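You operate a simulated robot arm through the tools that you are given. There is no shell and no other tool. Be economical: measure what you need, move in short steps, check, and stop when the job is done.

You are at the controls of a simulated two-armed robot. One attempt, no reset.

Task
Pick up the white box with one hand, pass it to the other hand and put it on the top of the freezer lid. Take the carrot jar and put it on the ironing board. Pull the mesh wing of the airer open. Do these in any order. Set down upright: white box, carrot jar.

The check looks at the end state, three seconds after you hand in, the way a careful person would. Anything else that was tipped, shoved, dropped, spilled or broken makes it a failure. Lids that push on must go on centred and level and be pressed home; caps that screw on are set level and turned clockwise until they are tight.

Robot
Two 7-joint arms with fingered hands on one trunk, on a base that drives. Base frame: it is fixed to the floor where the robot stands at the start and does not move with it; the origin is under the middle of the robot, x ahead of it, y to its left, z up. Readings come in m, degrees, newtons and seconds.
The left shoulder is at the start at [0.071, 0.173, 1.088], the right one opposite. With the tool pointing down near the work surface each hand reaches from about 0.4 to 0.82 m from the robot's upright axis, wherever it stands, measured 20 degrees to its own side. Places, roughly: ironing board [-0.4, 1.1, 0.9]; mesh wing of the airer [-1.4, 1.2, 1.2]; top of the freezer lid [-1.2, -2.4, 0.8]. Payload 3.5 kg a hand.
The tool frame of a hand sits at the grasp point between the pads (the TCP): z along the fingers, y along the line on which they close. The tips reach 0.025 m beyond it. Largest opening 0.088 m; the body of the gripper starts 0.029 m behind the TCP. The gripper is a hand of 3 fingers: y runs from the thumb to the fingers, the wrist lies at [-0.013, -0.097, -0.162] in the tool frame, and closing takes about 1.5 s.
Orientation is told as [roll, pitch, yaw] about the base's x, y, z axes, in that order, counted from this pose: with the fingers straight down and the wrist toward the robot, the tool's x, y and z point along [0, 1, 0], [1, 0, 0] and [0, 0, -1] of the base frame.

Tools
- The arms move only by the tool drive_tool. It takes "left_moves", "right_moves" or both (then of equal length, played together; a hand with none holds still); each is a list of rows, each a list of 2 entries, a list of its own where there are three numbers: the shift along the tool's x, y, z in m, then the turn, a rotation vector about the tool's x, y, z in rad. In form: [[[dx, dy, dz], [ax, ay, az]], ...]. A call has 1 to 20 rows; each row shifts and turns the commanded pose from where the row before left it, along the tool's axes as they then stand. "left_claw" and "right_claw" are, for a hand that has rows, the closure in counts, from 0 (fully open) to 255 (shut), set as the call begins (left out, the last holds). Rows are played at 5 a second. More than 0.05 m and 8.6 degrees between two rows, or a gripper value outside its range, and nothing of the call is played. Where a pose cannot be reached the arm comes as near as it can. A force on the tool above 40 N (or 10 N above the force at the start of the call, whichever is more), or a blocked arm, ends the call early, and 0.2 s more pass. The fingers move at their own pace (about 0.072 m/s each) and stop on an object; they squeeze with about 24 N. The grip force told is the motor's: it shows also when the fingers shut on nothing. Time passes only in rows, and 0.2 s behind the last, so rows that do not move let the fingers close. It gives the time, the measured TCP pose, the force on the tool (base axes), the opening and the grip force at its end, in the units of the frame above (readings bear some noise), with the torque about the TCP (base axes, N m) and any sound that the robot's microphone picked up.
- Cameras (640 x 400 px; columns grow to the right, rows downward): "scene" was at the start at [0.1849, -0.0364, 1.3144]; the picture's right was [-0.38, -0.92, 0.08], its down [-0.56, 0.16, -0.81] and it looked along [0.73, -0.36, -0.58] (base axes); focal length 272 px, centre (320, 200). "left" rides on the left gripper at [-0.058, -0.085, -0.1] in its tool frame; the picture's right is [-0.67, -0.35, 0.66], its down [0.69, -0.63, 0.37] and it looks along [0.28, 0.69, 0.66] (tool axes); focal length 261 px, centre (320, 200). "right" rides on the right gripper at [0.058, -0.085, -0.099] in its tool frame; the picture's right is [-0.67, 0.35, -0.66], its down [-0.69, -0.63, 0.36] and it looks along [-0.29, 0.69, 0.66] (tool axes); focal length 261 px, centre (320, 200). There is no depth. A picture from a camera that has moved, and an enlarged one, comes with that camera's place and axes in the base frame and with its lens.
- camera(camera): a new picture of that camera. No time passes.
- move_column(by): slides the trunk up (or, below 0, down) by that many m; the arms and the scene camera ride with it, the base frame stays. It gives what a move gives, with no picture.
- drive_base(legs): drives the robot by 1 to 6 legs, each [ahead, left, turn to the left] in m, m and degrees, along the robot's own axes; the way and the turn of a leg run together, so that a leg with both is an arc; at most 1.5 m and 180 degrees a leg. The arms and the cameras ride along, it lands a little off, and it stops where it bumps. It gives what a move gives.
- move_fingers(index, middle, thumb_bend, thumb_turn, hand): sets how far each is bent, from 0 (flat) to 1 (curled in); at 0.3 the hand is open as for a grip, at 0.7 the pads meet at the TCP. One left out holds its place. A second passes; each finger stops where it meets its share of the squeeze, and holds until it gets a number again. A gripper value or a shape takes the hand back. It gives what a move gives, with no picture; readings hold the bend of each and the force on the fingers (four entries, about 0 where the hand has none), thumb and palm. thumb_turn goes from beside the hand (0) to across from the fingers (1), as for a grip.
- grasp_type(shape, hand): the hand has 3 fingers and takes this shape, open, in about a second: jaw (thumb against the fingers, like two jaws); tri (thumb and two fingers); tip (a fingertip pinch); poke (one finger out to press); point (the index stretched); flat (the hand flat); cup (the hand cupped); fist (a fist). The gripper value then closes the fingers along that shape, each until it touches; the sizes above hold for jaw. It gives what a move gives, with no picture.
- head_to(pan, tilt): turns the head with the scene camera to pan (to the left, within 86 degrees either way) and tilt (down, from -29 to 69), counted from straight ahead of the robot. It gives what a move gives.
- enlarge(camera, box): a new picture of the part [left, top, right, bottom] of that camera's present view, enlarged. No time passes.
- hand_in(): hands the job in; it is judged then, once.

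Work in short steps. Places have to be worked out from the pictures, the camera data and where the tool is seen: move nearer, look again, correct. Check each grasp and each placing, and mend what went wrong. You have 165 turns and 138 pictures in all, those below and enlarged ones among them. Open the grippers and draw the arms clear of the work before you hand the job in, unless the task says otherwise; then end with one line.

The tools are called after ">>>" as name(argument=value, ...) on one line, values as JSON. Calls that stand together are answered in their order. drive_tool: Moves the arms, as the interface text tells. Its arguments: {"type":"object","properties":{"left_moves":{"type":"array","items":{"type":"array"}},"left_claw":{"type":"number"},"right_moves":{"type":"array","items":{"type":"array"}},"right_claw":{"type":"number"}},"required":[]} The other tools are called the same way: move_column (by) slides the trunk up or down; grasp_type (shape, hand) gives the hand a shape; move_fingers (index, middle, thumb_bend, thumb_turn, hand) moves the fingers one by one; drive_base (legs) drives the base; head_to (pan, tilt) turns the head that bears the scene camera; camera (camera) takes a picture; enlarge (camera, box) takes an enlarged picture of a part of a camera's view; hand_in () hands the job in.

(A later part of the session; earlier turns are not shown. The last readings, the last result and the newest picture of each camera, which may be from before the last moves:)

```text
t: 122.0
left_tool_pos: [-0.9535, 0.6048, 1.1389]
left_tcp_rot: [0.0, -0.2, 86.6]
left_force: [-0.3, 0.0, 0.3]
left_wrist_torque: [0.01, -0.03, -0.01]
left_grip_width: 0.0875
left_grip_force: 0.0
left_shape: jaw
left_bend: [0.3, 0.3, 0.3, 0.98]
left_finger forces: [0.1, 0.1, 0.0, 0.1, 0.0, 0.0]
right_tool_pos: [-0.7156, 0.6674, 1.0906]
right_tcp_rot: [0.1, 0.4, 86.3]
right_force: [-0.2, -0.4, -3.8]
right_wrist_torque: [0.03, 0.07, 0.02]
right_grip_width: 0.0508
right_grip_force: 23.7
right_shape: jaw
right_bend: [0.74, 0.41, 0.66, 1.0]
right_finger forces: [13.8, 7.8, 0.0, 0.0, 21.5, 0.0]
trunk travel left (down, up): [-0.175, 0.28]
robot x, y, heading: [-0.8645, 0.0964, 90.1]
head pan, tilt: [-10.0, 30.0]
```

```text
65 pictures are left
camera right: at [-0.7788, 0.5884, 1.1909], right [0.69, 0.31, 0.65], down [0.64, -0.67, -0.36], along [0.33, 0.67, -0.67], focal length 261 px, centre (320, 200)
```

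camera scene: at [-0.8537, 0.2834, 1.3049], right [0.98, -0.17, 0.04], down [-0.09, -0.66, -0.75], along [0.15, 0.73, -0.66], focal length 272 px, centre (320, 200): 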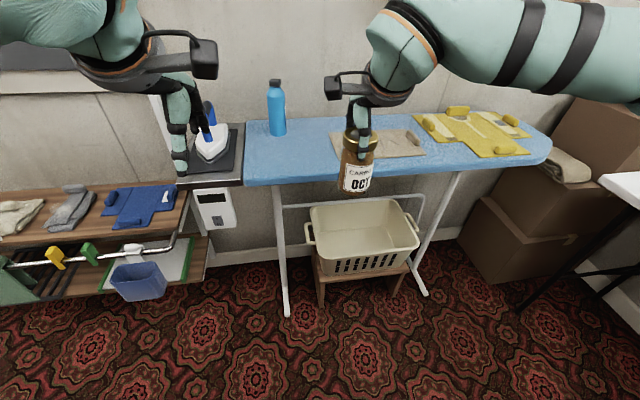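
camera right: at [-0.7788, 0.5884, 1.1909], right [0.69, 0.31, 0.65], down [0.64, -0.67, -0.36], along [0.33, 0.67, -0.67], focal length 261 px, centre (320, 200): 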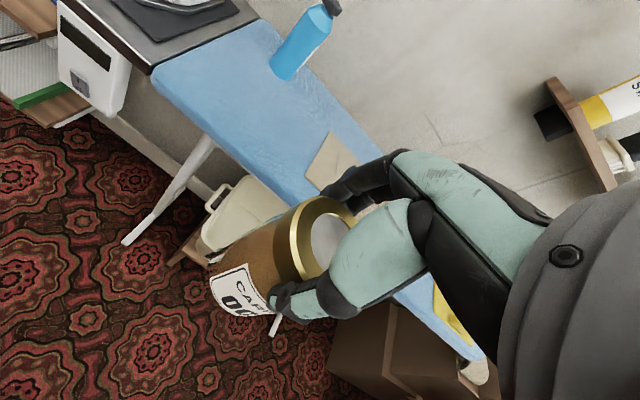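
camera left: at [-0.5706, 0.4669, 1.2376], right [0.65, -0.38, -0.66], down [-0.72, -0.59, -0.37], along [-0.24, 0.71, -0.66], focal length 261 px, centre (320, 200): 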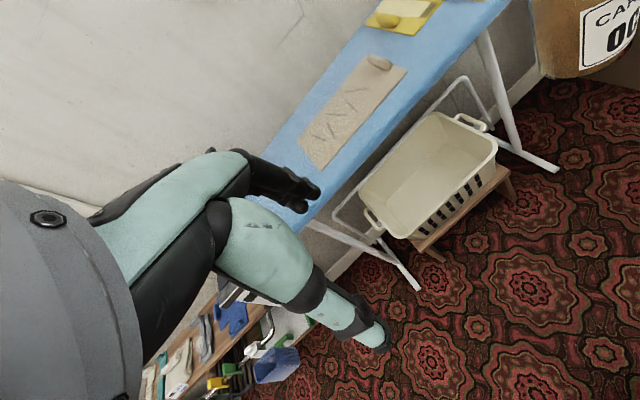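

Target spot refined to [-0.80,0.89], clear of bottle, cloth and station. Retract the left hand up/back so that it clears the iron, then drive in.

>>> drive_tool(left_moves=[[[0.0, -0.02, -0.04], [0, 0, 0]], [[0.0, -0.02, -0.04], [0, 0, 0]], [[0.0, -0.02, -0.03], [0, 0, 0]], [[0.0, -0.03, -0.02], [0, 0, 0]], [[0.0, 0, 0], [0, 0, 0]]])

>>> drive_base(legs=[[0.0, 0.08, 0], [0.2, 0, 0]])

>>> camera(camera="scene")

>>> camera(camera="right")

```text
t: 123.2
left_tool_pos: [-0.9583, 0.5138, 1.2681]
left_tcp_rot: [0.0, -0.2, 86.6]
left_force: [-0.1, 0.9, -0.2]
left_wrist_torque: [-0.01, -0.01, -0.01]
left_grip_width: 0.0879
left_grip_force: 0.0
left_shape: jaw
left_bend: [0.3, 0.3, 0.3, 0.98]
left_finger forces: [0.1, 0.1, 0.0, 0.0, 0.0, 0.0]
right_tool_pos: [-0.7165, 0.667, 1.09]
right_tcp_rot: [0.0, 0.5, 86.3]
right_force: [-1.2, -0.3, -4.0]
right_wrist_torque: [-0.03, 0.03, -0.01]
right_grip_width: 0.0511
right_grip_force: 23.6
right_shape: jaw
right_bend: [0.74, 0.41, 0.66, 1.0]
right_finger forces: [13.7, 7.8, 0.0, 0.0, 21.5, 0.0]
trunk travel left (down, up): [-0.175, 0.28]
robot x, y, heading: [-0.8716, 0.0927, 90.3]
head pan, tilt: [-10.0, 30.0]
```

```text
t: 125.5
left_tool_pos: [-1.038, 0.7141, 1.269]
left_tcp_rot: [0.0, -0.3, 86.5]
left_force: [0.6, 0.9, -0.7]
left_wrist_torque: [0.01, 0.03, 0.01]
left_grip_width: 0.0877
left_grip_force: 0.1
left_shape: jaw
left_bend: [0.3, 0.3, 0.3, 0.98]
left_finger forces: [0.0, 0.1, 0.0, 0.1, 0.0, 0.1]
right_tool_pos: [-0.7936, 0.8685, 1.0897]
right_tcp_rot: [0.1, 0.4, 86.3]
right_force: [-0.2, -0.9, -2.6]
right_wrist_torque: [-0.01, 0.02, -0.01]
right_grip_width: 0.0508
right_grip_force: 23.8
right_shape: jaw
right_bend: [0.74, 0.41, 0.66, 1.0]
right_finger forces: [13.9, 7.7, 0.0, 0.1, 21.6, 0.1]
trunk travel left (down, up): [-0.175, 0.28]
robot x, y, heading: [-0.9463, 0.2978, 89.9]
head pan, tilt: [-10.0, 30.0]
```

```text
64 pictures are left
camera scene: at [-0.9324, 0.4835, 1.3052], right [0.98, -0.17, 0.04], down [-0.09, -0.66, -0.75], along [0.15, 0.73, -0.66], focal length 272 px, centre (320, 200)
```

scene: 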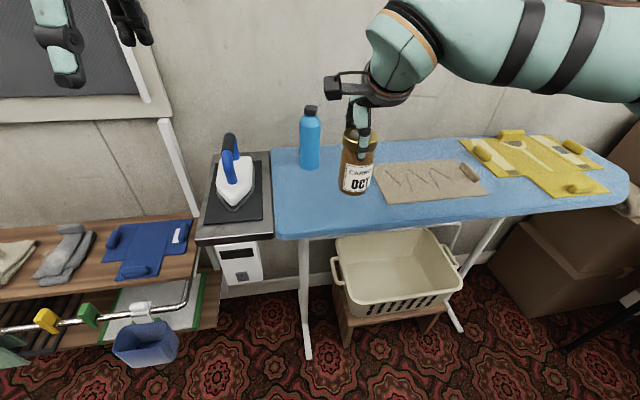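

```text
63 pictures are left
camera right: at [-0.8573, 0.7886, 1.1915], right [0.69, 0.31, 0.65], down [0.64, -0.67, -0.36], along [0.33, 0.67, -0.67], focal length 261 px, centre (320, 200)
```

right: 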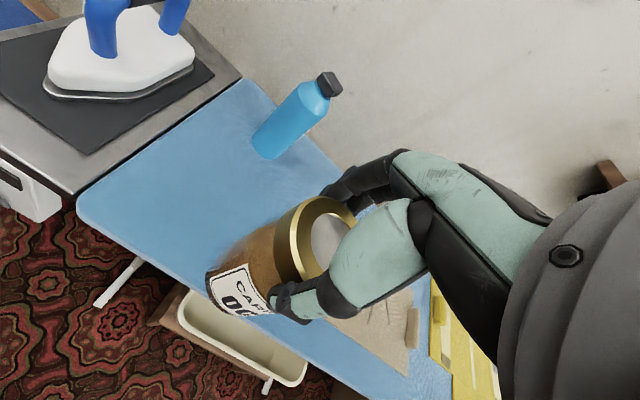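

Geometry refined: board surface z≈0.90, near edge y≈0.845, so I aim at [-0.785,0.928]. Shift there and check from close.

>>> drive_tool(right_moves=[[[-0.005, 0.03, 0], [0, 0, 0]], [[-0.005, 0.03, 0], [0, 0, 0]], [[0, 0, 0.03], [0, 0, 0]], [[0, 0, 0], [0, 0, 0]]])

>>> enlarge(camera="scene", box=[270, 80, 450, 260])

```text
t: 126.5
left_tool_pos: [-1.0379, 0.7148, 1.2683]
left_tcp_rot: [0.0, -0.2, 86.6]
left_force: [0.0, 0.3, -0.8]
left_wrist_torque: [0.0, 0.01, 0.0]
left_grip_width: 0.0877
left_grip_force: 0.0
left_shape: jaw
left_bend: [0.3, 0.3, 0.3, 0.98]
left_finger forces: [0.1, 0.0, 0.0, 0.0, 0.0, 0.1]
right_tool_pos: [-0.7816, 0.9268, 1.0591]
right_tcp_rot: [0.2, 0.5, 86.3]
right_force: [-0.6, -0.2, -3.1]
right_wrist_torque: [-0.02, 0.0, -0.01]
right_grip_width: 0.051
right_grip_force: 23.9
right_shape: jaw
right_bend: [0.74, 0.41, 0.66, 1.0]
right_finger forces: [13.8, 7.7, 0.0, 0.0, 21.5, 0.0]
trunk travel left (down, up): [-0.175, 0.28]
robot x, y, heading: [-0.9428, 0.2974, 89.9]
head pan, tilt: [-10.0, 30.0]
```

```text
2.22 times, centred on (360, 170) of scene
camera zoom: at [-0.9323, 0.4839, 1.3051], right [0.98, -0.17, 0.04], down [-0.09, -0.66, -0.75], along [0.15, 0.73, -0.66], focal length 604 px, centre (231, 267)
```

zoom: 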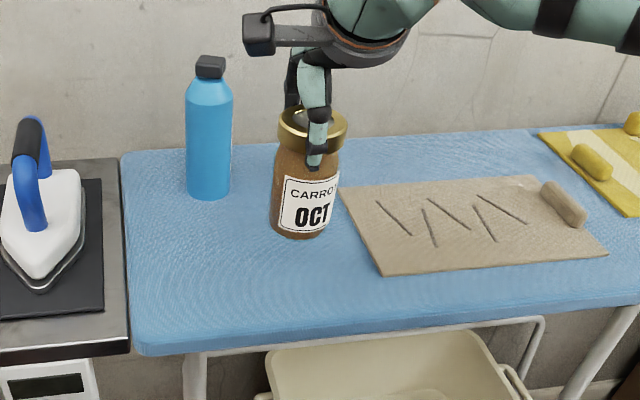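

Jar hovers over a clear patch. Lower gently in steps.

>>> drive_tool(right_moves=[[[0, 0, 0.02], [0, 0, 0]], [[0, 0, 0.015], [0, 0, 0]], [[0, 0, 0.005], [0, 0, 0]], [[0, 0, 0], [0, 0, 0]]])

>>> drive_tool(right_moves=[[[0, 0, 0.003], [0, 0, 0]], [[0, 0, 0.003], [0, 0, 0]], [[0, 0, 0], [0, 0, 0]]])

>>> enlarge(camera="scene", box=[270, 80, 450, 260])

```text
t: 127.5
left_tool_pos: [-1.0376, 0.7151, 1.2691]
left_tcp_rot: [0.0, -0.1, 86.5]
left_force: [0.0, -0.5, 0.2]
left_wrist_torque: [0.0, -0.01, -0.03]
left_grip_width: 0.0876
left_grip_force: 0.0
left_shape: jaw
left_bend: [0.3, 0.3, 0.3, 0.98]
left_finger forces: [0.0, 0.0, 0.1, 0.0, 0.0, 0.0]
right_tool_pos: [-0.7819, 0.9269, 1.019]
right_tcp_rot: [0.2, 0.4, 86.3]
right_force: [0.3, 0.6, -4.0]
right_wrist_torque: [-0.01, 0.03, 0.01]
right_grip_width: 0.0511
right_grip_force: 23.6
right_shape: jaw
right_bend: [0.74, 0.41, 0.66, 1.0]
right_finger forces: [13.9, 8.0, 0.0, 0.0, 21.5, 0.1]
trunk travel left (down, up): [-0.175, 0.28]
robot x, y, heading: [-0.9456, 0.301, 90.0]
head pan, tilt: [-10.0, 30.0]
```

```text
t: 128.3
left_tool_pos: [-1.0376, 0.7152, 1.2693]
left_tcp_rot: [0.0, -0.2, 86.6]
left_force: [0.1, 0.3, -0.7]
left_wrist_torque: [-0.01, 0.02, 0.01]
left_grip_width: 0.0876
left_grip_force: 0.1
left_shape: jaw
left_bend: [0.3, 0.3, 0.3, 0.98]
left_finger forces: [0.0, 0.0, 0.1, 0.1, 0.0, 0.0]
right_tool_pos: [-0.781, 0.928, 1.0136]
right_tcp_rot: [0.1, 0.4, 86.4]
right_force: [0.0, 0.3, -2.9]
right_wrist_torque: [-0.07, 0.01, -0.05]
right_grip_width: 0.0505
right_grip_force: 24.1
right_shape: jaw
right_bend: [0.74, 0.41, 0.66, 1.0]
right_finger forces: [13.7, 7.9, 0.0, 0.0, 21.5, 0.1]
trunk travel left (down, up): [-0.175, 0.28]
robot x, y, heading: [-0.9456, 0.2977, 89.8]
head pan, tilt: [-10.0, 30.0]
```

```text
2.22 times, centred on (360, 170) of scene
camera zoom: at [-0.9321, 0.4844, 1.3049], right [0.98, -0.17, 0.04], down [-0.09, -0.66, -0.75], along [0.15, 0.73, -0.66], focal length 604 px, centre (231, 267)
```

zoom: 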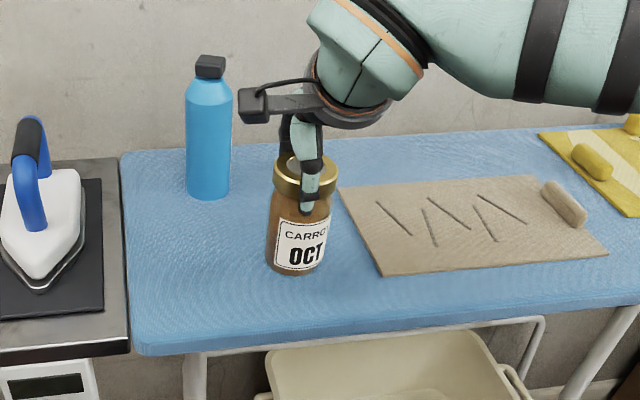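

>>> drive_tool(right_moves=[[[0, 0, 0.003], [0, 0, 0]], [[0, 0, 0.002], [0, 0, 0]], [[0, 0, 0], [0, 0, 0]]])

```text
t: 129.1
left_tool_pos: [-1.038, 0.7144, 1.2677]
left_tcp_rot: [0.1, -0.2, 86.6]
left_force: [-0.3, -0.5, 0.9]
left_wrist_torque: [-0.01, -0.04, 0.03]
left_grip_width: 0.0878
left_grip_force: 0.0
left_shape: jaw
left_bend: [0.3, 0.3, 0.3, 0.98]
left_finger forces: [0.0, 0.0, 0.0, 0.0, 0.0, 0.0]
right_tool_pos: [-0.782, 0.9265, 1.008]
right_tcp_rot: [0.2, 0.4, 86.3]
right_force: [1.3, -0.1, -4.0]
right_wrist_torque: [0.0, 0.02, -0.01]
right_grip_width: 0.0506
right_grip_force: 23.6
right_shape: jaw
right_bend: [0.74, 0.41, 0.66, 1.0]
right_finger forces: [13.7, 7.9, 0.1, 0.0, 21.5, 0.0]
trunk travel left (down, up): [-0.175, 0.28]
robot x, y, heading: [-0.9452, 0.2956, 90.2]
head pan, tilt: [-10.0, 30.0]
```

Still no contact; continue in small steps.

>>> drive_tool(right_moves=[[[0, 0, 0.003], [0, 0, 0]], [[0, 0, 0.002], [0, 0, 0]], [[0, 0, 0], [0, 0, 0]]])

>>> drive_tool(right_moves=[[[0, 0, 0.003], [0, 0, 0]], [[0, 0, 0.002], [0, 0, 0]], [[0, 0, 0], [0, 0, 0]]])

>>> enlarge(camera="scene", box=[310, 120, 410, 220])

```text
t: 129.9
left_tool_pos: [-1.0377, 0.7148, 1.267]
left_tcp_rot: [0.1, -0.2, 86.6]
left_force: [-0.7, 0.6, 0.1]
left_wrist_torque: [-0.02, -0.01, -0.02]
left_grip_width: 0.0878
left_grip_force: 0.1
left_shape: jaw
left_bend: [0.3, 0.3, 0.3, 0.98]
left_finger forces: [0.0, 0.0, 0.0, 0.1, 0.1, 0.0]
right_tool_pos: [-0.7815, 0.9275, 1.0027]
right_tcp_rot: [0.1, 0.3, 86.4]
right_force: [-0.5, -0.3, -2.6]
right_wrist_torque: [0.0, 0.04, -0.01]
right_grip_width: 0.0507
right_grip_force: 24.1
right_shape: jaw
right_bend: [0.74, 0.41, 0.66, 1.0]
right_finger forces: [13.7, 7.9, 0.1, 0.1, 21.5, 0.0]
trunk travel left (down, up): [-0.175, 0.28]
robot x, y, heading: [-0.9443, 0.2954, 90.1]
head pan, tilt: [-10.0, 30.0]
```

```text
t: 130.7
left_tool_pos: [-1.0378, 0.7154, 1.2669]
left_tcp_rot: [-0.1, -0.2, 86.6]
left_force: [-0.5, 0.9, 0.4]
left_wrist_torque: [0.03, 0.01, 0.02]
left_grip_width: 0.0877
left_grip_force: 0.1
left_shape: jaw
left_bend: [0.3, 0.3, 0.3, 0.98]
left_finger forces: [0.0, 0.0, 0.1, 0.1, 0.0, 0.0]
right_tool_pos: [-0.7805, 0.9282, 0.9976]
right_tcp_rot: [0.2, 0.4, 86.2]
right_force: [0.2, -0.4, -2.6]
right_wrist_torque: [0.0, 0.03, 0.01]
right_grip_width: 0.051
right_grip_force: 24.0
right_shape: jaw
right_bend: [0.74, 0.41, 0.66, 1.0]
right_finger forces: [13.7, 7.9, 0.0, 0.0, 21.5, 0.0]
trunk travel left (down, up): [-0.175, 0.28]
robot x, y, heading: [-0.9492, 0.2988, 90.1]
head pan, tilt: [-10.0, 30.0]
```

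```text
4.00 times, centred on (360, 170) of scene
camera zoom: at [-0.9321, 0.4845, 1.3049], right [0.98, -0.17, 0.04], down [-0.09, -0.66, -0.75], along [0.15, 0.73, -0.66], focal length 1088 px, centre (160, 320)
```

zoom: 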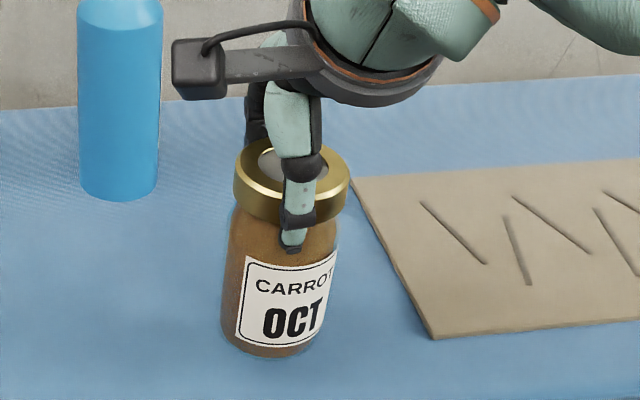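

Base still hovers but there are ~7 cm of board in front of the jar. Keep lowering.

>>> drive_tool(right_moves=[[[0, 0, 0.003], [0, 0, 0]], [[0, 0, 0.003], [0, 0, 0]], [[0, 0, 0], [0, 0, 0]]])

>>> drive_tool(right_moves=[[[0, 0, 0.003], [0, 0, 0]], [[0, 0, 0.003], [0, 0, 0]], [[0, 0, 0], [0, 0, 0]]])

>>> drive_tool(right_moves=[[[0, 0, 0.003], [0, 0, 0]], [[0, 0, 0.003], [0, 0, 0]], [[0, 0, 0], [0, 0, 0]]])

>>> enlarge(camera="scene", box=[290, 120, 410, 240])

```text
t: 131.5
left_tool_pos: [-1.0383, 0.7144, 1.2686]
left_tcp_rot: [0.0, -0.3, 86.5]
left_force: [0.0, 0.4, 0.6]
left_wrist_torque: [-0.06, 0.04, 0.01]
left_grip_width: 0.0875
left_grip_force: 0.2
left_shape: jaw
left_bend: [0.3, 0.3, 0.3, 0.98]
left_finger forces: [0.0, 0.1, 0.0, 0.0, 0.0, 0.0]
right_tool_pos: [-0.782, 0.9279, 0.9916]
right_tcp_rot: [0.0, 0.3, 86.3]
right_force: [-0.1, 0.1, -3.1]
right_wrist_torque: [0.0, 0.02, 0.0]
right_grip_width: 0.0507
right_grip_force: 24.2
right_shape: jaw
right_bend: [0.74, 0.41, 0.66, 1.0]
right_finger forces: [13.7, 7.9, 0.0, 0.1, 21.6, 0.1]
trunk travel left (down, up): [-0.175, 0.28]
robot x, y, heading: [-0.9473, 0.2975, 90.0]
head pan, tilt: [-10.0, 30.0]
```

```text
t: 132.3
left_tool_pos: [-1.0366, 0.7151, 1.2678]
left_tcp_rot: [0.1, -0.2, 86.6]
left_force: [0.4, -0.4, 0.4]
left_wrist_torque: [0.0, -0.02, -0.04]
left_grip_width: 0.0876
left_grip_force: 0.1
left_shape: jaw
left_bend: [0.3, 0.3, 0.3, 0.98]
left_finger forces: [0.0, 0.0, 0.0, 0.0, 0.0, 0.0]
right_tool_pos: [-0.7823, 0.9283, 0.9865]
right_tcp_rot: [0.2, 0.4, 86.3]
right_force: [-0.7, -0.1, -2.1]
right_wrist_torque: [-0.02, 0.01, 0.01]
right_grip_width: 0.051
right_grip_force: 24.2
right_shape: jaw
right_bend: [0.74, 0.41, 0.66, 1.0]
right_finger forces: [13.7, 7.9, 0.1, 0.0, 21.5, 0.0]
trunk travel left (down, up): [-0.175, 0.28]
robot x, y, heading: [-0.9465, 0.2974, 89.9]
head pan, tilt: [-10.0, 30.0]
```

```text
t: 133.1
left_tool_pos: [-1.0368, 0.7153, 1.2682]
left_tcp_rot: [0.0, -0.2, 86.6]
left_force: [0.1, -0.8, 0.1]
left_wrist_torque: [0.03, -0.01, 0.0]
left_grip_width: 0.0878
left_grip_force: 0.1
left_shape: jaw
left_bend: [0.3, 0.3, 0.3, 0.98]
left_finger forces: [0.0, 0.1, 0.1, 0.1, 0.0, 0.0]
right_tool_pos: [-0.7821, 0.9261, 0.9792]
right_tcp_rot: [0.1, 0.3, 86.3]
right_force: [-0.6, 1.0, -3.0]
right_wrist_torque: [0.02, 0.01, 0.02]
right_grip_width: 0.0509
right_grip_force: 24.1
right_shape: jaw
right_bend: [0.74, 0.41, 0.66, 1.0]
right_finger forces: [13.7, 8.0, 0.0, 0.1, 21.3, 0.0]
trunk travel left (down, up): [-0.175, 0.28]
robot x, y, heading: [-0.9503, 0.2971, 89.9]
head pan, tilt: [-10.0, 30.0]
```

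```text
3.33 times, centred on (350, 180) of scene
camera zoom: at [-0.9321, 0.4844, 1.3049], right [0.98, -0.17, 0.04], down [-0.09, -0.66, -0.75], along [0.15, 0.73, -0.66], focal length 906 px, centre (220, 267)
```

zoom: 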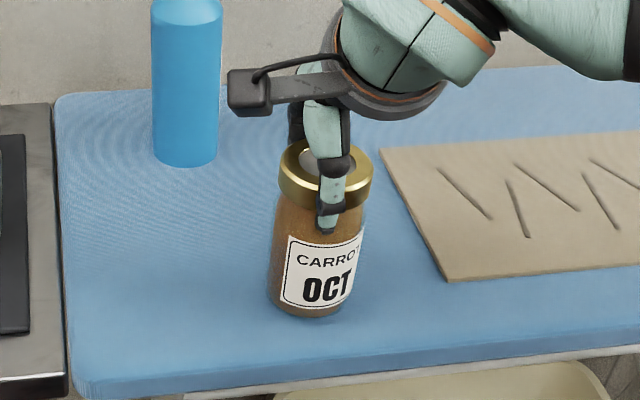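

>>> drive_tool(right_moves=[[[0, 0, 0.003], [0, 0, 0]], [[0, 0, 0.002], [0, 0, 0]], [[0, 0, 0], [0, 0, 0]]])

>>> drive_tool(right_moves=[[[0, 0, 0.003], [0, 0, 0]], [[0, 0, 0.002], [0, 0, 0]], [[0, 0, 0], [0, 0, 0]]])

>>> camera(camera="right")

```text
t: 133.9
left_tool_pos: [-1.0375, 0.7153, 1.2684]
left_tcp_rot: [-0.1, -0.2, 86.6]
left_force: [0.5, -0.2, 0.1]
left_wrist_torque: [0.0, -0.03, 0.03]
left_grip_width: 0.0876
left_grip_force: 0.0
left_shape: jaw
left_bend: [0.3, 0.3, 0.3, 0.98]
left_finger forces: [0.0, 0.0, 0.0, 0.1, 0.0, 0.1]
right_tool_pos: [-0.7802, 0.9274, 0.9763]
right_tcp_rot: [0.1, 0.4, 86.3]
right_force: [0.4, 0.3, -3.3]
right_wrist_torque: [0.04, 0.01, -0.03]
right_grip_width: 0.0507
right_grip_force: 23.8
right_shape: jaw
right_bend: [0.74, 0.41, 0.66, 1.0]
right_finger forces: [13.7, 7.8, 0.0, 0.0, 21.4, 0.0]
trunk travel left (down, up): [-0.175, 0.28]
robot x, y, heading: [-0.9462, 0.2964, 89.9]
head pan, tilt: [-10.0, 30.0]
```

```text
t: 134.7
left_tool_pos: [-1.037, 0.7148, 1.2679]
left_tcp_rot: [0.0, -0.3, 86.7]
left_force: [-0.9, 0.0, -1.4]
left_wrist_torque: [0.02, 0.03, -0.01]
left_grip_width: 0.0878
left_grip_force: 0.1
left_shape: jaw
left_bend: [0.3, 0.3, 0.3, 0.98]
left_finger forces: [0.1, 0.0, 0.0, 0.0, 0.0, 0.0]
right_tool_pos: [-0.7817, 0.9262, 0.9707]
right_tcp_rot: [0.1, 0.5, 86.3]
right_force: [-1.0, -0.5, 0.1]
right_wrist_torque: [0.07, 0.01, -0.02]
right_grip_width: 0.0507
right_grip_force: 24.0
right_shape: jaw
right_bend: [0.74, 0.41, 0.66, 1.0]
right_finger forces: [14.1, 7.9, 0.0, 0.1, 21.7, 0.0]
trunk travel left (down, up): [-0.175, 0.28]
robot x, y, heading: [-0.946, 0.2936, 89.8]
head pan, tilt: [-10.0, 30.0]
```

```text
58 pictures are left
camera right: at [-0.8437, 0.8475, 1.072], right [0.69, 0.31, 0.65], down [0.64, -0.67, -0.36], along [0.33, 0.67, -0.67], focal length 261 px, centre (320, 200)
```

right: 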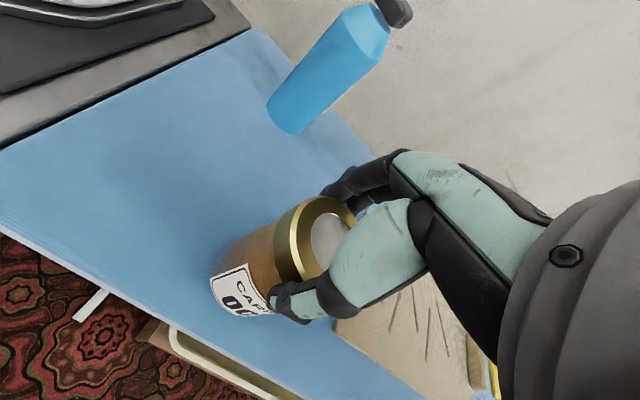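

Contact (load dropped from −3.3 to 0.1 N). One more 2 mm, then release and rise.

>>> drive_tool(right_moves=[[[0, 0, 0.002], [0, 0, 0]], [[0, 0, 0], [0, 0, 0]]])

>>> drive_tool(right_moves=[[[0, 0, 0], [0, 0, 0]], [[0, 0, 0], [0, 0, 0]], [[0, 0, 0], [0, 0, 0]], [[0, 0, 0], [0, 0, 0]], [[0, 0, 0], [0, 0, 0]], [[0, 0, 0], [0, 0, 0]], [[0, 0, 0], [0, 0, 0]]], right_claw=0)

>>> enlarge(camera="scene", box=[290, 120, 410, 240])

```text
t: 135.3
left_tool_pos: [-1.0393, 0.7143, 1.2704]
left_tcp_rot: [0.0, -0.3, 86.6]
left_force: [0.4, 0.6, 0.5]
left_wrist_torque: [-0.01, 0.0, 0.01]
left_grip_width: 0.0878
left_grip_force: 0.1
left_shape: jaw
left_bend: [0.3, 0.3, 0.3, 0.98]
left_finger forces: [0.1, 0.0, 0.1, 0.0, 0.0, 0.1]
right_tool_pos: [-0.7823, 0.9264, 0.9696]
right_tcp_rot: [0.1, 0.3, 86.3]
right_force: [-1.8, 1.9, 6.6]
right_wrist_torque: [0.02, 0.02, 0.01]
right_grip_width: 0.0507
right_grip_force: 23.8
right_shape: jaw
right_bend: [0.74, 0.41, 0.66, 1.0]
right_finger forces: [14.9, 8.7, 0.0, 0.1, 22.1, 0.0]
trunk travel left (down, up): [-0.175, 0.28]
robot x, y, heading: [-0.9506, 0.2978, 89.9]
head pan, tilt: [-10.0, 30.0]
```

```text
t: 136.9
left_tool_pos: [-1.0378, 0.7148, 1.268]
left_tcp_rot: [0.1, -0.2, 86.7]
left_force: [-0.5, 0.1, -0.6]
left_wrist_torque: [0.0, -0.02, -0.02]
left_grip_width: 0.0881
left_grip_force: 0.0
left_shape: jaw
left_bend: [0.3, 0.3, 0.3, 0.98]
left_finger forces: [0.0, 0.0, 0.0, 0.1, 0.0, 0.0]
right_tool_pos: [-0.7808, 0.9266, 0.9684]
right_tcp_rot: [0.1, 0.4, 86.2]
right_force: [0.6, 0.5, -0.2]
right_wrist_torque: [0.02, 0.01, 0.03]
right_grip_width: 0.0874
right_grip_force: 0.0
right_shape: jaw
right_bend: [0.3, 0.3, 0.3, 0.98]
right_finger forces: [0.1, 0.0, 0.0, 0.0, 0.0, 0.1]
trunk travel left (down, up): [-0.175, 0.28]
robot x, y, heading: [-0.9503, 0.2915, 89.5]
head pan, tilt: [-10.0, 30.0]
```

```text
3.33 times, centred on (350, 180) of scene
camera zoom: at [-0.9322, 0.4841, 1.305], right [0.98, -0.17, 0.04], down [-0.09, -0.66, -0.75], along [0.15, 0.73, -0.66], focal length 906 px, centre (220, 267)
```

zoom: 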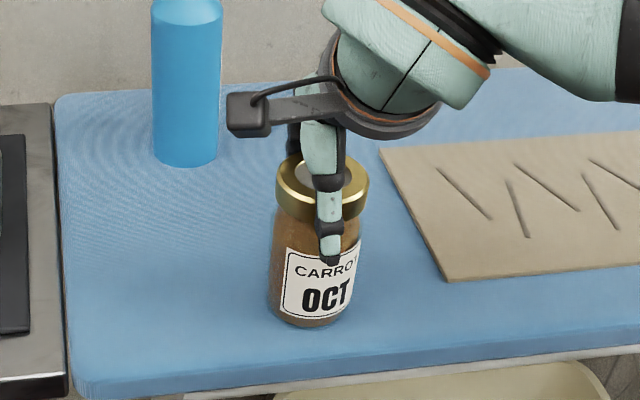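

Jar stands on its own. Rise straight up, then check and look toward the airer.

>>> drive_tool(right_moves=[[[0, 0, -0.02], [0, 0, 0]], [[0, 0, -0.04], [0, 0, 0]], [[0, 0, -0.05], [0, 0, 0]], [[0, 0, -0.05], [0, 0, 0]], [[0, -0.03, -0.03], [0, 0, 0]], [[0, 0, 0], [0, 0, 0]]])

>>> camera(camera="scene")

>>> head_to(pan=60, tilt=15)

>>> camera(camera="scene")

```text
t: 138.3
left_tool_pos: [-1.038, 0.7156, 1.2683]
left_tcp_rot: [0.0, -0.2, 86.7]
left_force: [-0.3, -0.6, 0.4]
left_wrist_torque: [0.02, 0.04, -0.01]
left_grip_width: 0.0877
left_grip_force: 0.0
left_shape: jaw
left_bend: [0.3, 0.3, 0.3, 0.98]
left_finger forces: [0.0, 0.1, 0.1, 0.0, 0.0, 0.0]
right_tool_pos: [-0.7829, 0.898, 1.1571]
right_tcp_rot: [0.1, 0.5, 86.2]
right_force: [-0.3, 0.4, -0.2]
right_wrist_torque: [-0.01, -0.02, 0.0]
right_grip_width: 0.0877
right_grip_force: 0.0
right_shape: jaw
right_bend: [0.3, 0.3, 0.3, 0.98]
right_finger forces: [0.1, 0.0, 0.1, 0.1, 0.0, 0.0]
trunk travel left (down, up): [-0.175, 0.28]
robot x, y, heading: [-0.9489, 0.297, 89.8]
head pan, tilt: [-10.0, 30.0]
```

```text
56 pictures are left
camera scene: at [-0.9322, 0.4847, 1.3048], right [0.98, -0.17, 0.04], down [-0.09, -0.66, -0.75], along [0.15, 0.73, -0.66], focal length 272 px, centre (320, 200)
```

scene: 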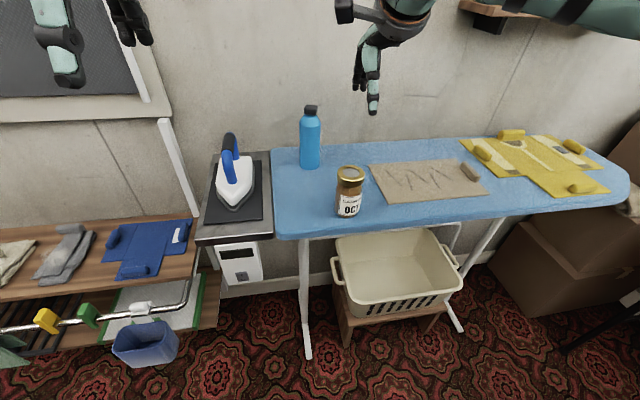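

```text
t: 139.7
left_tool_pos: [-1.0374, 0.7154, 1.2684]
left_tcp_rot: [0.0, -0.3, 86.6]
left_force: [-0.8, 0.1, -0.6]
left_wrist_torque: [-0.02, 0.01, -0.01]
left_grip_width: 0.0874
left_grip_force: 0.1
left_shape: jaw
left_bend: [0.3, 0.3, 0.3, 0.98]
left_finger forces: [0.0, 0.1, 0.0, 0.0, 0.0, 0.0]
right_tool_pos: [-0.7822, 0.8978, 1.1583]
right_tcp_rot: [0.1, 0.4, 86.2]
right_force: [0.8, -0.3, 0.2]
right_wrist_torque: [-0.02, -0.01, 0.0]
right_grip_width: 0.0875
right_grip_force: 0.0
right_shape: jaw
right_bend: [0.3, 0.3, 0.3, 0.98]
right_finger forces: [0.1, 0.0, 0.0, 0.0, 0.1, 0.1]
trunk travel left (down, up): [-0.175, 0.28]
robot x, y, heading: [-0.9476, 0.2961, 90.2]
head pan, tilt: [60.0, 15.0]
```

```text
55 pictures are left
camera scene: at [-1.0288, 0.4475, 1.3374], right [0.5, 0.85, -0.18], down [0.22, -0.33, -0.92], along [-0.84, 0.42, -0.35], focal length 272 px, centre (320, 200)
```

scene: 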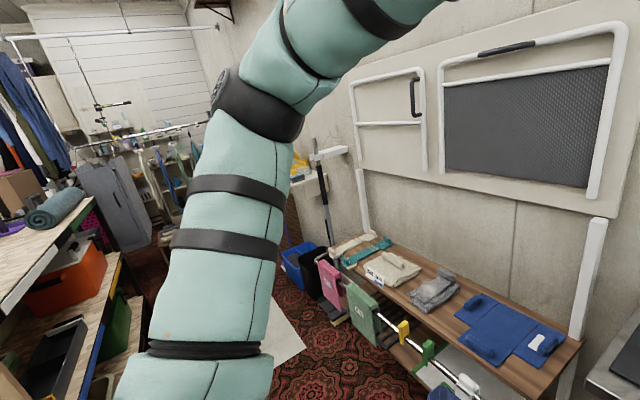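

Jar is upright on the board. The airer's mesh wing is on the wall at x −1.64…−1.24, z 1.02…1.36, with a black handle on its top rail. Raise trunk, back off, strafe left in front of it, and look.

>>> move_column(by=0.2)

>>> drive_base(legs=[[-0.15, 0, 0], [0, 0.62, 0]])

>>> head_to(pan=-10, tilt=15)

>>> camera(camera="scene")

```text
t: 141.9
left_tool_pos: [-1.0373, 0.7152, 1.4688]
left_tcp_rot: [-0.1, -0.2, 86.6]
left_force: [-0.3, -0.1, -0.8]
left_wrist_torque: [-0.02, -0.01, -0.03]
left_grip_width: 0.0878
left_grip_force: 0.1
left_shape: jaw
left_bend: [0.3, 0.3, 0.3, 0.98]
left_finger forces: [0.0, 0.1, 0.0, 0.0, 0.0, 0.1]
right_tool_pos: [-0.7829, 0.8979, 1.3595]
right_tcp_rot: [0.1, 0.4, 86.3]
right_force: [-0.5, 0.3, -0.4]
right_wrist_torque: [0.0, -0.02, -0.02]
right_grip_width: 0.0877
right_grip_force: 0.1
right_shape: jaw
right_bend: [0.3, 0.3, 0.3, 0.98]
right_finger forces: [0.1, 0.0, 0.0, 0.0, 0.1, 0.1]
trunk travel left (down, up): [-0.375, 0.08]
robot x, y, heading: [-0.9488, 0.2981, 89.8]
head pan, tilt: [60.0, 15.0]
```

```text
t: 145.0
left_tool_pos: [-1.3493, 0.5474, 1.47]
left_tcp_rot: [0.3, -0.4, 98.0]
left_force: [0.6, 0.0, -0.3]
left_wrist_torque: [-0.02, 0.02, 0.03]
left_grip_width: 0.0878
left_grip_force: 0.0
left_shape: jaw
left_bend: [0.3, 0.3, 0.3, 0.98]
left_finger forces: [0.0, 0.0, 0.0, 0.0, 0.0, 0.0]
right_tool_pos: [-1.1365, 0.7755, 1.3591]
right_tcp_rot: [0.3, 0.4, 97.8]
right_force: [1.0, 0.3, -0.1]
right_wrist_torque: [0.01, 0.02, 0.03]
right_grip_width: 0.0878
right_grip_force: 0.0
right_shape: jaw
right_bend: [0.3, 0.3, 0.3, 0.98]
right_finger forces: [0.0, 0.1, 0.1, 0.0, 0.1, 0.0]
trunk travel left (down, up): [-0.375, 0.08]
robot x, y, heading: [-1.1856, 0.1574, 101.2]
head pan, tilt: [60.0, 15.0]
stopped in leg 2: the robot was blocked; the commanded pose is now the measured one
```

```text
t: 146.4
left_tool_pos: [-1.3556, 0.5462, 1.4683]
left_tcp_rot: [0.1, -0.2, 98.0]
left_force: [-0.4, 0.0, -0.5]
left_wrist_torque: [0.0, 0.01, 0.0]
left_grip_width: 0.0876
left_grip_force: 0.1
left_shape: jaw
left_bend: [0.3, 0.3, 0.3, 0.98]
left_finger forces: [0.0, 0.0, 0.0, 0.0, 0.1, 0.1]
right_tool_pos: [-1.1422, 0.7754, 1.3589]
right_tcp_rot: [0.1, 0.4, 97.7]
right_force: [0.4, -0.3, -0.2]
right_wrist_torque: [0.02, 0.02, 0.02]
right_grip_width: 0.0878
right_grip_force: 0.0
right_shape: jaw
right_bend: [0.3, 0.3, 0.3, 0.98]
right_finger forces: [0.0, 0.0, 0.0, 0.0, 0.0, 0.0]
trunk travel left (down, up): [-0.375, 0.08]
robot x, y, heading: [-1.1867, 0.1527, 101.4]
head pan, tilt: [-10.0, 15.0]
```

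```text
54 pictures are left
camera scene: at [-1.1876, 0.2481, 1.5603], right [1.0, 0.03, 0.0], down [0.01, -0.28, -0.96], along [-0.02, 0.96, -0.28], focal length 272 px, centre (320, 200)
```

scene: 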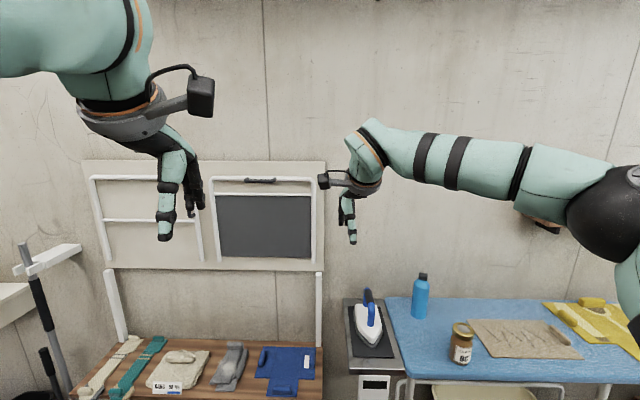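

The strafe was blocked (robot turned 11°). Look to the left to see what's there.

>>> head_to(pan=80, tilt=50)

>>> camera(camera="scene")

```text
t: 148.1
left_tool_pos: [-1.3552, 0.5459, 1.468]
left_tcp_rot: [0.0, -0.3, 98.0]
left_force: [-0.1, 0.6, -0.3]
left_wrist_torque: [0.0, -0.02, -0.04]
left_grip_width: 0.0877
left_grip_force: 0.1
left_shape: jaw
left_bend: [0.3, 0.3, 0.3, 0.98]
left_finger forces: [0.0, 0.0, 0.0, 0.0, 0.0, 0.0]
right_tool_pos: [-1.1424, 0.7754, 1.3581]
right_tcp_rot: [0.2, 0.4, 97.7]
right_force: [0.1, -0.8, 0.0]
right_wrist_torque: [0.01, 0.01, 0.01]
right_grip_width: 0.0877
right_grip_force: 0.0
right_shape: jaw
right_bend: [0.3, 0.3, 0.3, 0.98]
right_finger forces: [0.1, 0.1, 0.1, 0.0, 0.0, 0.0]
trunk travel left (down, up): [-0.375, 0.08]
robot x, y, heading: [-1.1817, 0.151, 101.7]
head pan, tilt: [80.0, 50.0]
```

```text
53 pictures are left
camera scene: at [-1.262, 0.1517, 1.508], right [-0.02, 1.0, -0.02], down [0.77, 0.01, -0.64], along [-0.64, -0.03, -0.77], focal length 272 px, centre (320, 200)
```

scene: 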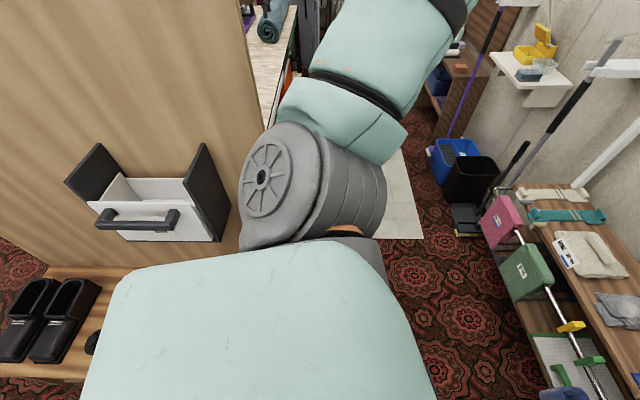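

A tall wooden partition is at the left rear. Retract the right hand a bit, move forward and right, straighten, then strafe left in front of the partition.

>>> drive_tool(right_moves=[[[0, -0.04, 0], [0, 0, 0]], [[0, -0.04, 0], [0, 0, 0]], [[0, -0.04, 0], [0, 0, 0]], [[0, 0, 0], [0, 0, 0]]])

>>> drive_base(legs=[[0.25, -0.1, 0], [0, 0, -11.7], [0, 0.4, 0]])

>>> head_to(pan=0, tilt=20)

>>> camera(camera="scene")

```text
t: 149.1
left_tool_pos: [-1.3548, 0.5458, 1.468]
left_tcp_rot: [0.1, -0.3, 98.2]
left_force: [-0.2, 0.2, -0.5]
left_wrist_torque: [0.02, 0.04, 0.0]
left_grip_width: 0.0876
left_grip_force: 0.0
left_shape: jaw
left_bend: [0.3, 0.3, 0.3, 0.98]
left_finger forces: [0.0, 0.0, 0.1, 0.0, 0.0, 0.0]
right_tool_pos: [-1.1272, 0.6566, 1.3601]
right_tcp_rot: [0.2, 0.4, 97.7]
right_force: [0.1, -0.1, -0.1]
right_wrist_torque: [-0.03, 0.0, 0.03]
right_grip_width: 0.0881
right_grip_force: 0.0
right_shape: jaw
right_bend: [0.3, 0.3, 0.3, 0.98]
right_finger forces: [0.0, 0.0, 0.0, 0.0, 0.1, 0.0]
trunk travel left (down, up): [-0.375, 0.08]
robot x, y, heading: [-1.1839, 0.1541, 101.4]
head pan, tilt: [80.0, 50.0]
```

```text
t: 153.8
left_tool_pos: [-1.6166, 0.8395, 1.4696]
left_tcp_rot: [0.1, -0.2, 85.9]
left_force: [0.3, 0.3, -0.5]
left_wrist_torque: [0.02, 0.01, 0.01]
left_grip_width: 0.0879
left_grip_force: 0.1
left_shape: jaw
left_bend: [0.3, 0.3, 0.3, 0.98]
left_finger forces: [0.1, 0.1, 0.0, 0.0, 0.0, 0.1]
right_tool_pos: [-1.3706, 0.9009, 1.36]
right_tcp_rot: [0.2, 0.3, 85.8]
right_force: [-0.7, -0.6, -0.9]
right_wrist_torque: [0.0, 0.0, 0.04]
right_grip_width: 0.0881
right_grip_force: 0.1
right_shape: jaw
right_bend: [0.3, 0.3, 0.3, 0.98]
right_finger forces: [0.0, 0.1, 0.0, 0.0, 0.1, 0.0]
trunk travel left (down, up): [-0.375, 0.08]
robot x, y, heading: [-1.534, 0.4177, 89.3]
head pan, tilt: [80.0, 50.0]
```

```text
t: 155.4
left_tool_pos: [-1.6195, 0.8403, 1.4688]
left_tcp_rot: [0.1, -0.3, 86.0]
left_force: [0.0, 0.4, -0.6]
left_wrist_torque: [0.01, 0.04, -0.02]
left_grip_width: 0.088
left_grip_force: 0.1
left_shape: jaw
left_bend: [0.3, 0.3, 0.3, 0.98]
left_finger forces: [0.1, 0.0, 0.0, 0.0, 0.1, 0.0]
right_tool_pos: [-1.3726, 0.9014, 1.3598]
right_tcp_rot: [0.1, 0.4, 85.9]
right_force: [0.9, -0.1, -0.3]
right_wrist_torque: [0.02, 0.02, 0.02]
right_grip_width: 0.0879
right_grip_force: 0.0
right_shape: jaw
right_bend: [0.3, 0.3, 0.3, 0.98]
right_finger forces: [0.0, 0.0, 0.0, 0.1, 0.0, 0.1]
trunk travel left (down, up): [-0.375, 0.08]
robot x, y, heading: [-1.5347, 0.4195, 89.6]
head pan, tilt: [0.0, 20.0]
```

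```text
52 pictures are left
camera scene: at [-1.5339, 0.515, 1.5521], right [1.0, -0.01, 0.0], down [0.0, -0.36, -0.93], along [0.01, 0.93, -0.36], focal length 272 px, centre (320, 200)
```

scene: 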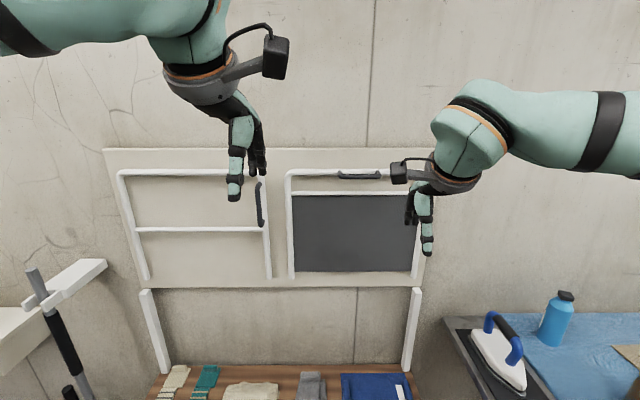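

Zoom in on the mesh wing, its handle and hinge ends.

>>> enlarge(camera="scene", box=[270, 150, 430, 300])

>>> camera(camera="right")

>>> camera(camera="left")

```text
2.67 times, centred on (350, 225) of scene
camera zoom: at [-1.5339, 0.515, 1.5521], right [1.0, -0.01, 0.0], down [0.0, -0.36, -0.93], along [0.01, 0.93, -0.36], focal length 725 px, centre (240, 133)
```

zoom: 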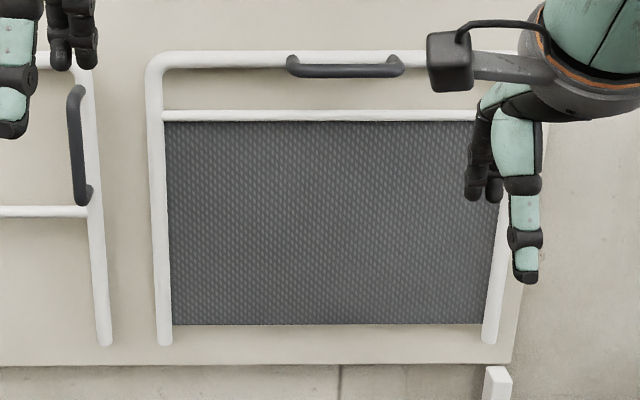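

```text
50 pictures are left
camera right: at [-1.4361, 0.8229, 1.4612], right [0.7, 0.3, 0.65], down [0.64, -0.68, -0.36], along [0.33, 0.67, -0.67], focal length 261 px, centre (320, 200)
```

right: 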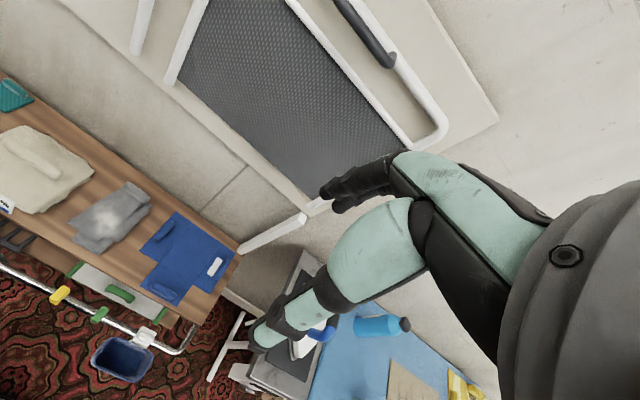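

```text
49 pictures are left
camera left: at [-1.5691, 0.7511, 1.5677], right [0.64, -0.39, -0.66], down [-0.73, -0.58, -0.37], along [-0.24, 0.72, -0.66], focal length 261 px, centre (320, 200)
```

left: 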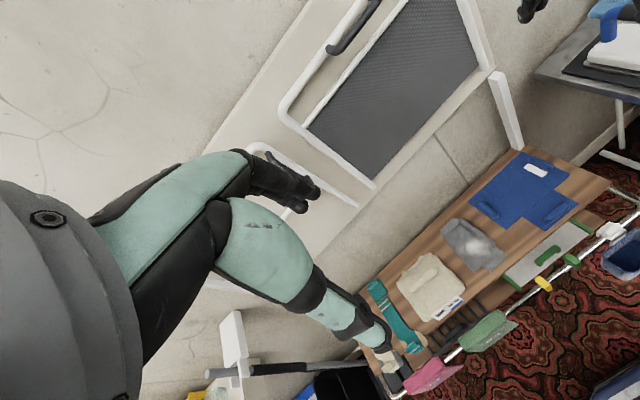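

Handle bar estimated at x −1.47…−1.38, y≈1.19, z≈1.355; hinge along the bottom (z≈1.03). Turn the right hand so the fingers point forward with vertical jaws.

>>> drive_tool(right_moves=[[[0, 0, 0], [-0.131, 0, 0]], [[0, 0, 0], [-0.131, 0, 0]], [[0, 0, 0], [-0.131, 0, 0]], [[0, 0, 0], [-0.131, 0, 0]], [[0, 0, 0], [-0.131, 0, 0]], [[0, 0, 0], [-0.131, 0, 0]], [[0, 0, 0], [-0.131, 0, 0]], [[0, 0, 0], [-0.131, 0, 0]], [[0, 0, 0], [-0.131, 0, 0]], [[0, 0, 0], [-0.131, 0, 0]], [[0, 0, 0], [-0.131, 0, 0]], [[0, 0, 0], [-0.13, 0, 0]], [[0, 0, 0], [0, 0.07, 0]], [[0, 0, 0], [0, 0, 0]]])

>>> camera(camera="scene")

>>> camera(camera="right")

```text
t: 158.4
left_tool_pos: [-1.6202, 0.8397, 1.4687]
left_tcp_rot: [0.0, -0.3, 86.0]
left_force: [-0.4, -0.7, -0.1]
left_wrist_torque: [0.0, -0.03, -0.01]
left_grip_width: 0.0877
left_grip_force: 0.1
left_shape: jaw
left_bend: [0.3, 0.3, 0.3, 0.98]
left_finger forces: [0.1, 0.1, 0.0, 0.1, 0.0, 0.0]
right_tool_pos: [-1.3744, 0.9007, 1.3602]
right_tcp_rot: [4.2, -37.0, 85.7]
right_force: [-0.1, -0.3, 0.3]
right_wrist_torque: [-0.01, -0.07, -0.03]
right_grip_width: 0.0877
right_grip_force: 0.2
right_shape: jaw
right_bend: [0.3, 0.3, 0.3, 0.98]
right_finger forces: [0.1, 0.1, 0.0, 0.1, 0.0, 0.0]
right hand out of reach, approached as far as the arm can: row 6, 7, 8, 9, 10, 11, 12
trunk travel left (down, up): [-0.375, 0.08]
robot x, y, heading: [-1.535, 0.425, 89.4]
head pan, tilt: [0.0, 20.0]
```

```text
48 pictures are left
camera scene: at [-1.5333, 0.5149, 1.5521], right [1.0, -0.01, 0.0], down [0.0, -0.36, -0.93], along [0.01, 0.93, -0.36], focal length 272 px, centre (320, 200)
```

scene: 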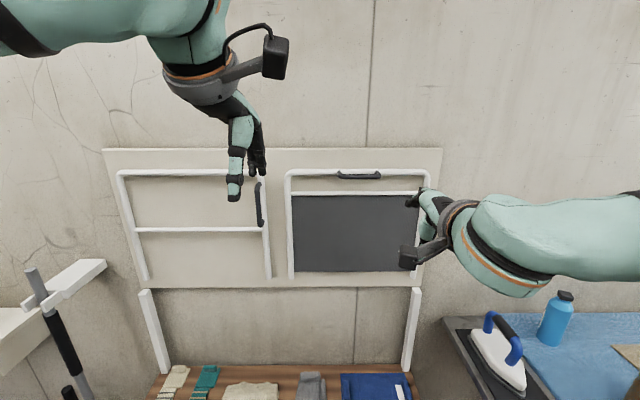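

```text
47 pictures are left
camera right: at [-1.4321, 0.7765, 1.3921], right [0.71, -0.14, 0.69], down [0.64, -0.3, -0.71], along [0.31, 0.94, -0.12], focal length 261 px, centre (320, 200)
```

right: 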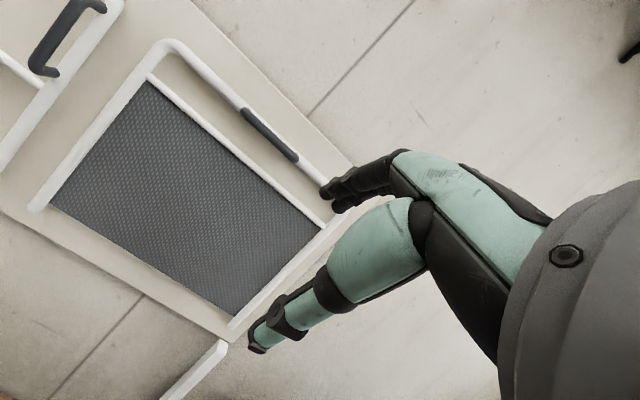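

Triangulated handle bar: x −1.474…−1.381, y 1.157, z 1.364. The turn needs more forward distance: move forward and left, then finish the turn.

>>> drive_tool(right_moves=[[[0.0167, 0.0266, 0.02], [0, 0, 0]], [[0.0167, 0.0266, 0.02], [0, 0, 0]], [[0.0167, 0.0266, 0.02], [0, 0, 0]], [[0, 0, 0], [-0.132, 0, 0]], [[0, 0, 0], [-0.132, 0, 0]], [[0, 0, 0], [-0.132, 0, 0]], [[0, 0, 0], [-0.132, 0, 0]], [[0, 0, 0], [-0.132, 0, 0]], [[0, 0, 0], [-0.132, 0, 0]], [[0, 0, 0], [-0.132, 0, 0]], [[0, 0, 0], [0, 0, 0]]])

>>> camera(camera="scene")

```text
t: 161.0
left_tool_pos: [-1.6216, 0.8395, 1.4688]
left_tcp_rot: [0.0, -0.2, 86.1]
left_force: [0.0, 0.8, -0.3]
left_wrist_torque: [0.01, -0.02, -0.04]
left_grip_width: 0.0878
left_grip_force: 0.1
left_shape: jaw
left_bend: [0.3, 0.3, 0.3, 0.98]
left_finger forces: [0.0, 0.1, 0.1, 0.0, 0.1, 0.1]
right_tool_pos: [-1.542, 0.997, 1.4433]
right_tcp_rot: [35.4, -75.4, 50.8]
right_force: [0.6, -0.6, 0.3]
right_wrist_torque: [0.0, -0.03, -0.02]
right_grip_width: 0.0879
right_grip_force: 0.0
right_shape: jaw
right_bend: [0.3, 0.3, 0.3, 0.98]
right_finger forces: [0.1, 0.0, 0.1, 0.0, 0.0, 0.1]
right hand out of reach, approached as far as the arm can: row 4, 5, 6, 7, 8, 9, 10
trunk travel left (down, up): [-0.375, 0.08]
robot x, y, heading: [-1.5344, 0.42, 89.4]
head pan, tilt: [0.0, 20.0]
stopped in row 11 (right hand): the arm was blocked; the commanded pose is now the measured one
```

```text
46 pictures are left
camera scene: at [-1.5344, 0.5148, 1.5521], right [1.0, -0.01, 0.0], down [0.0, -0.36, -0.93], along [0.01, 0.93, -0.36], focal length 272 px, centre (320, 200)
```

scene: 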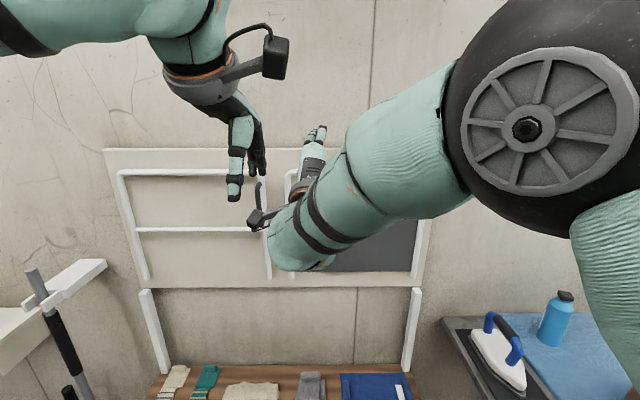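

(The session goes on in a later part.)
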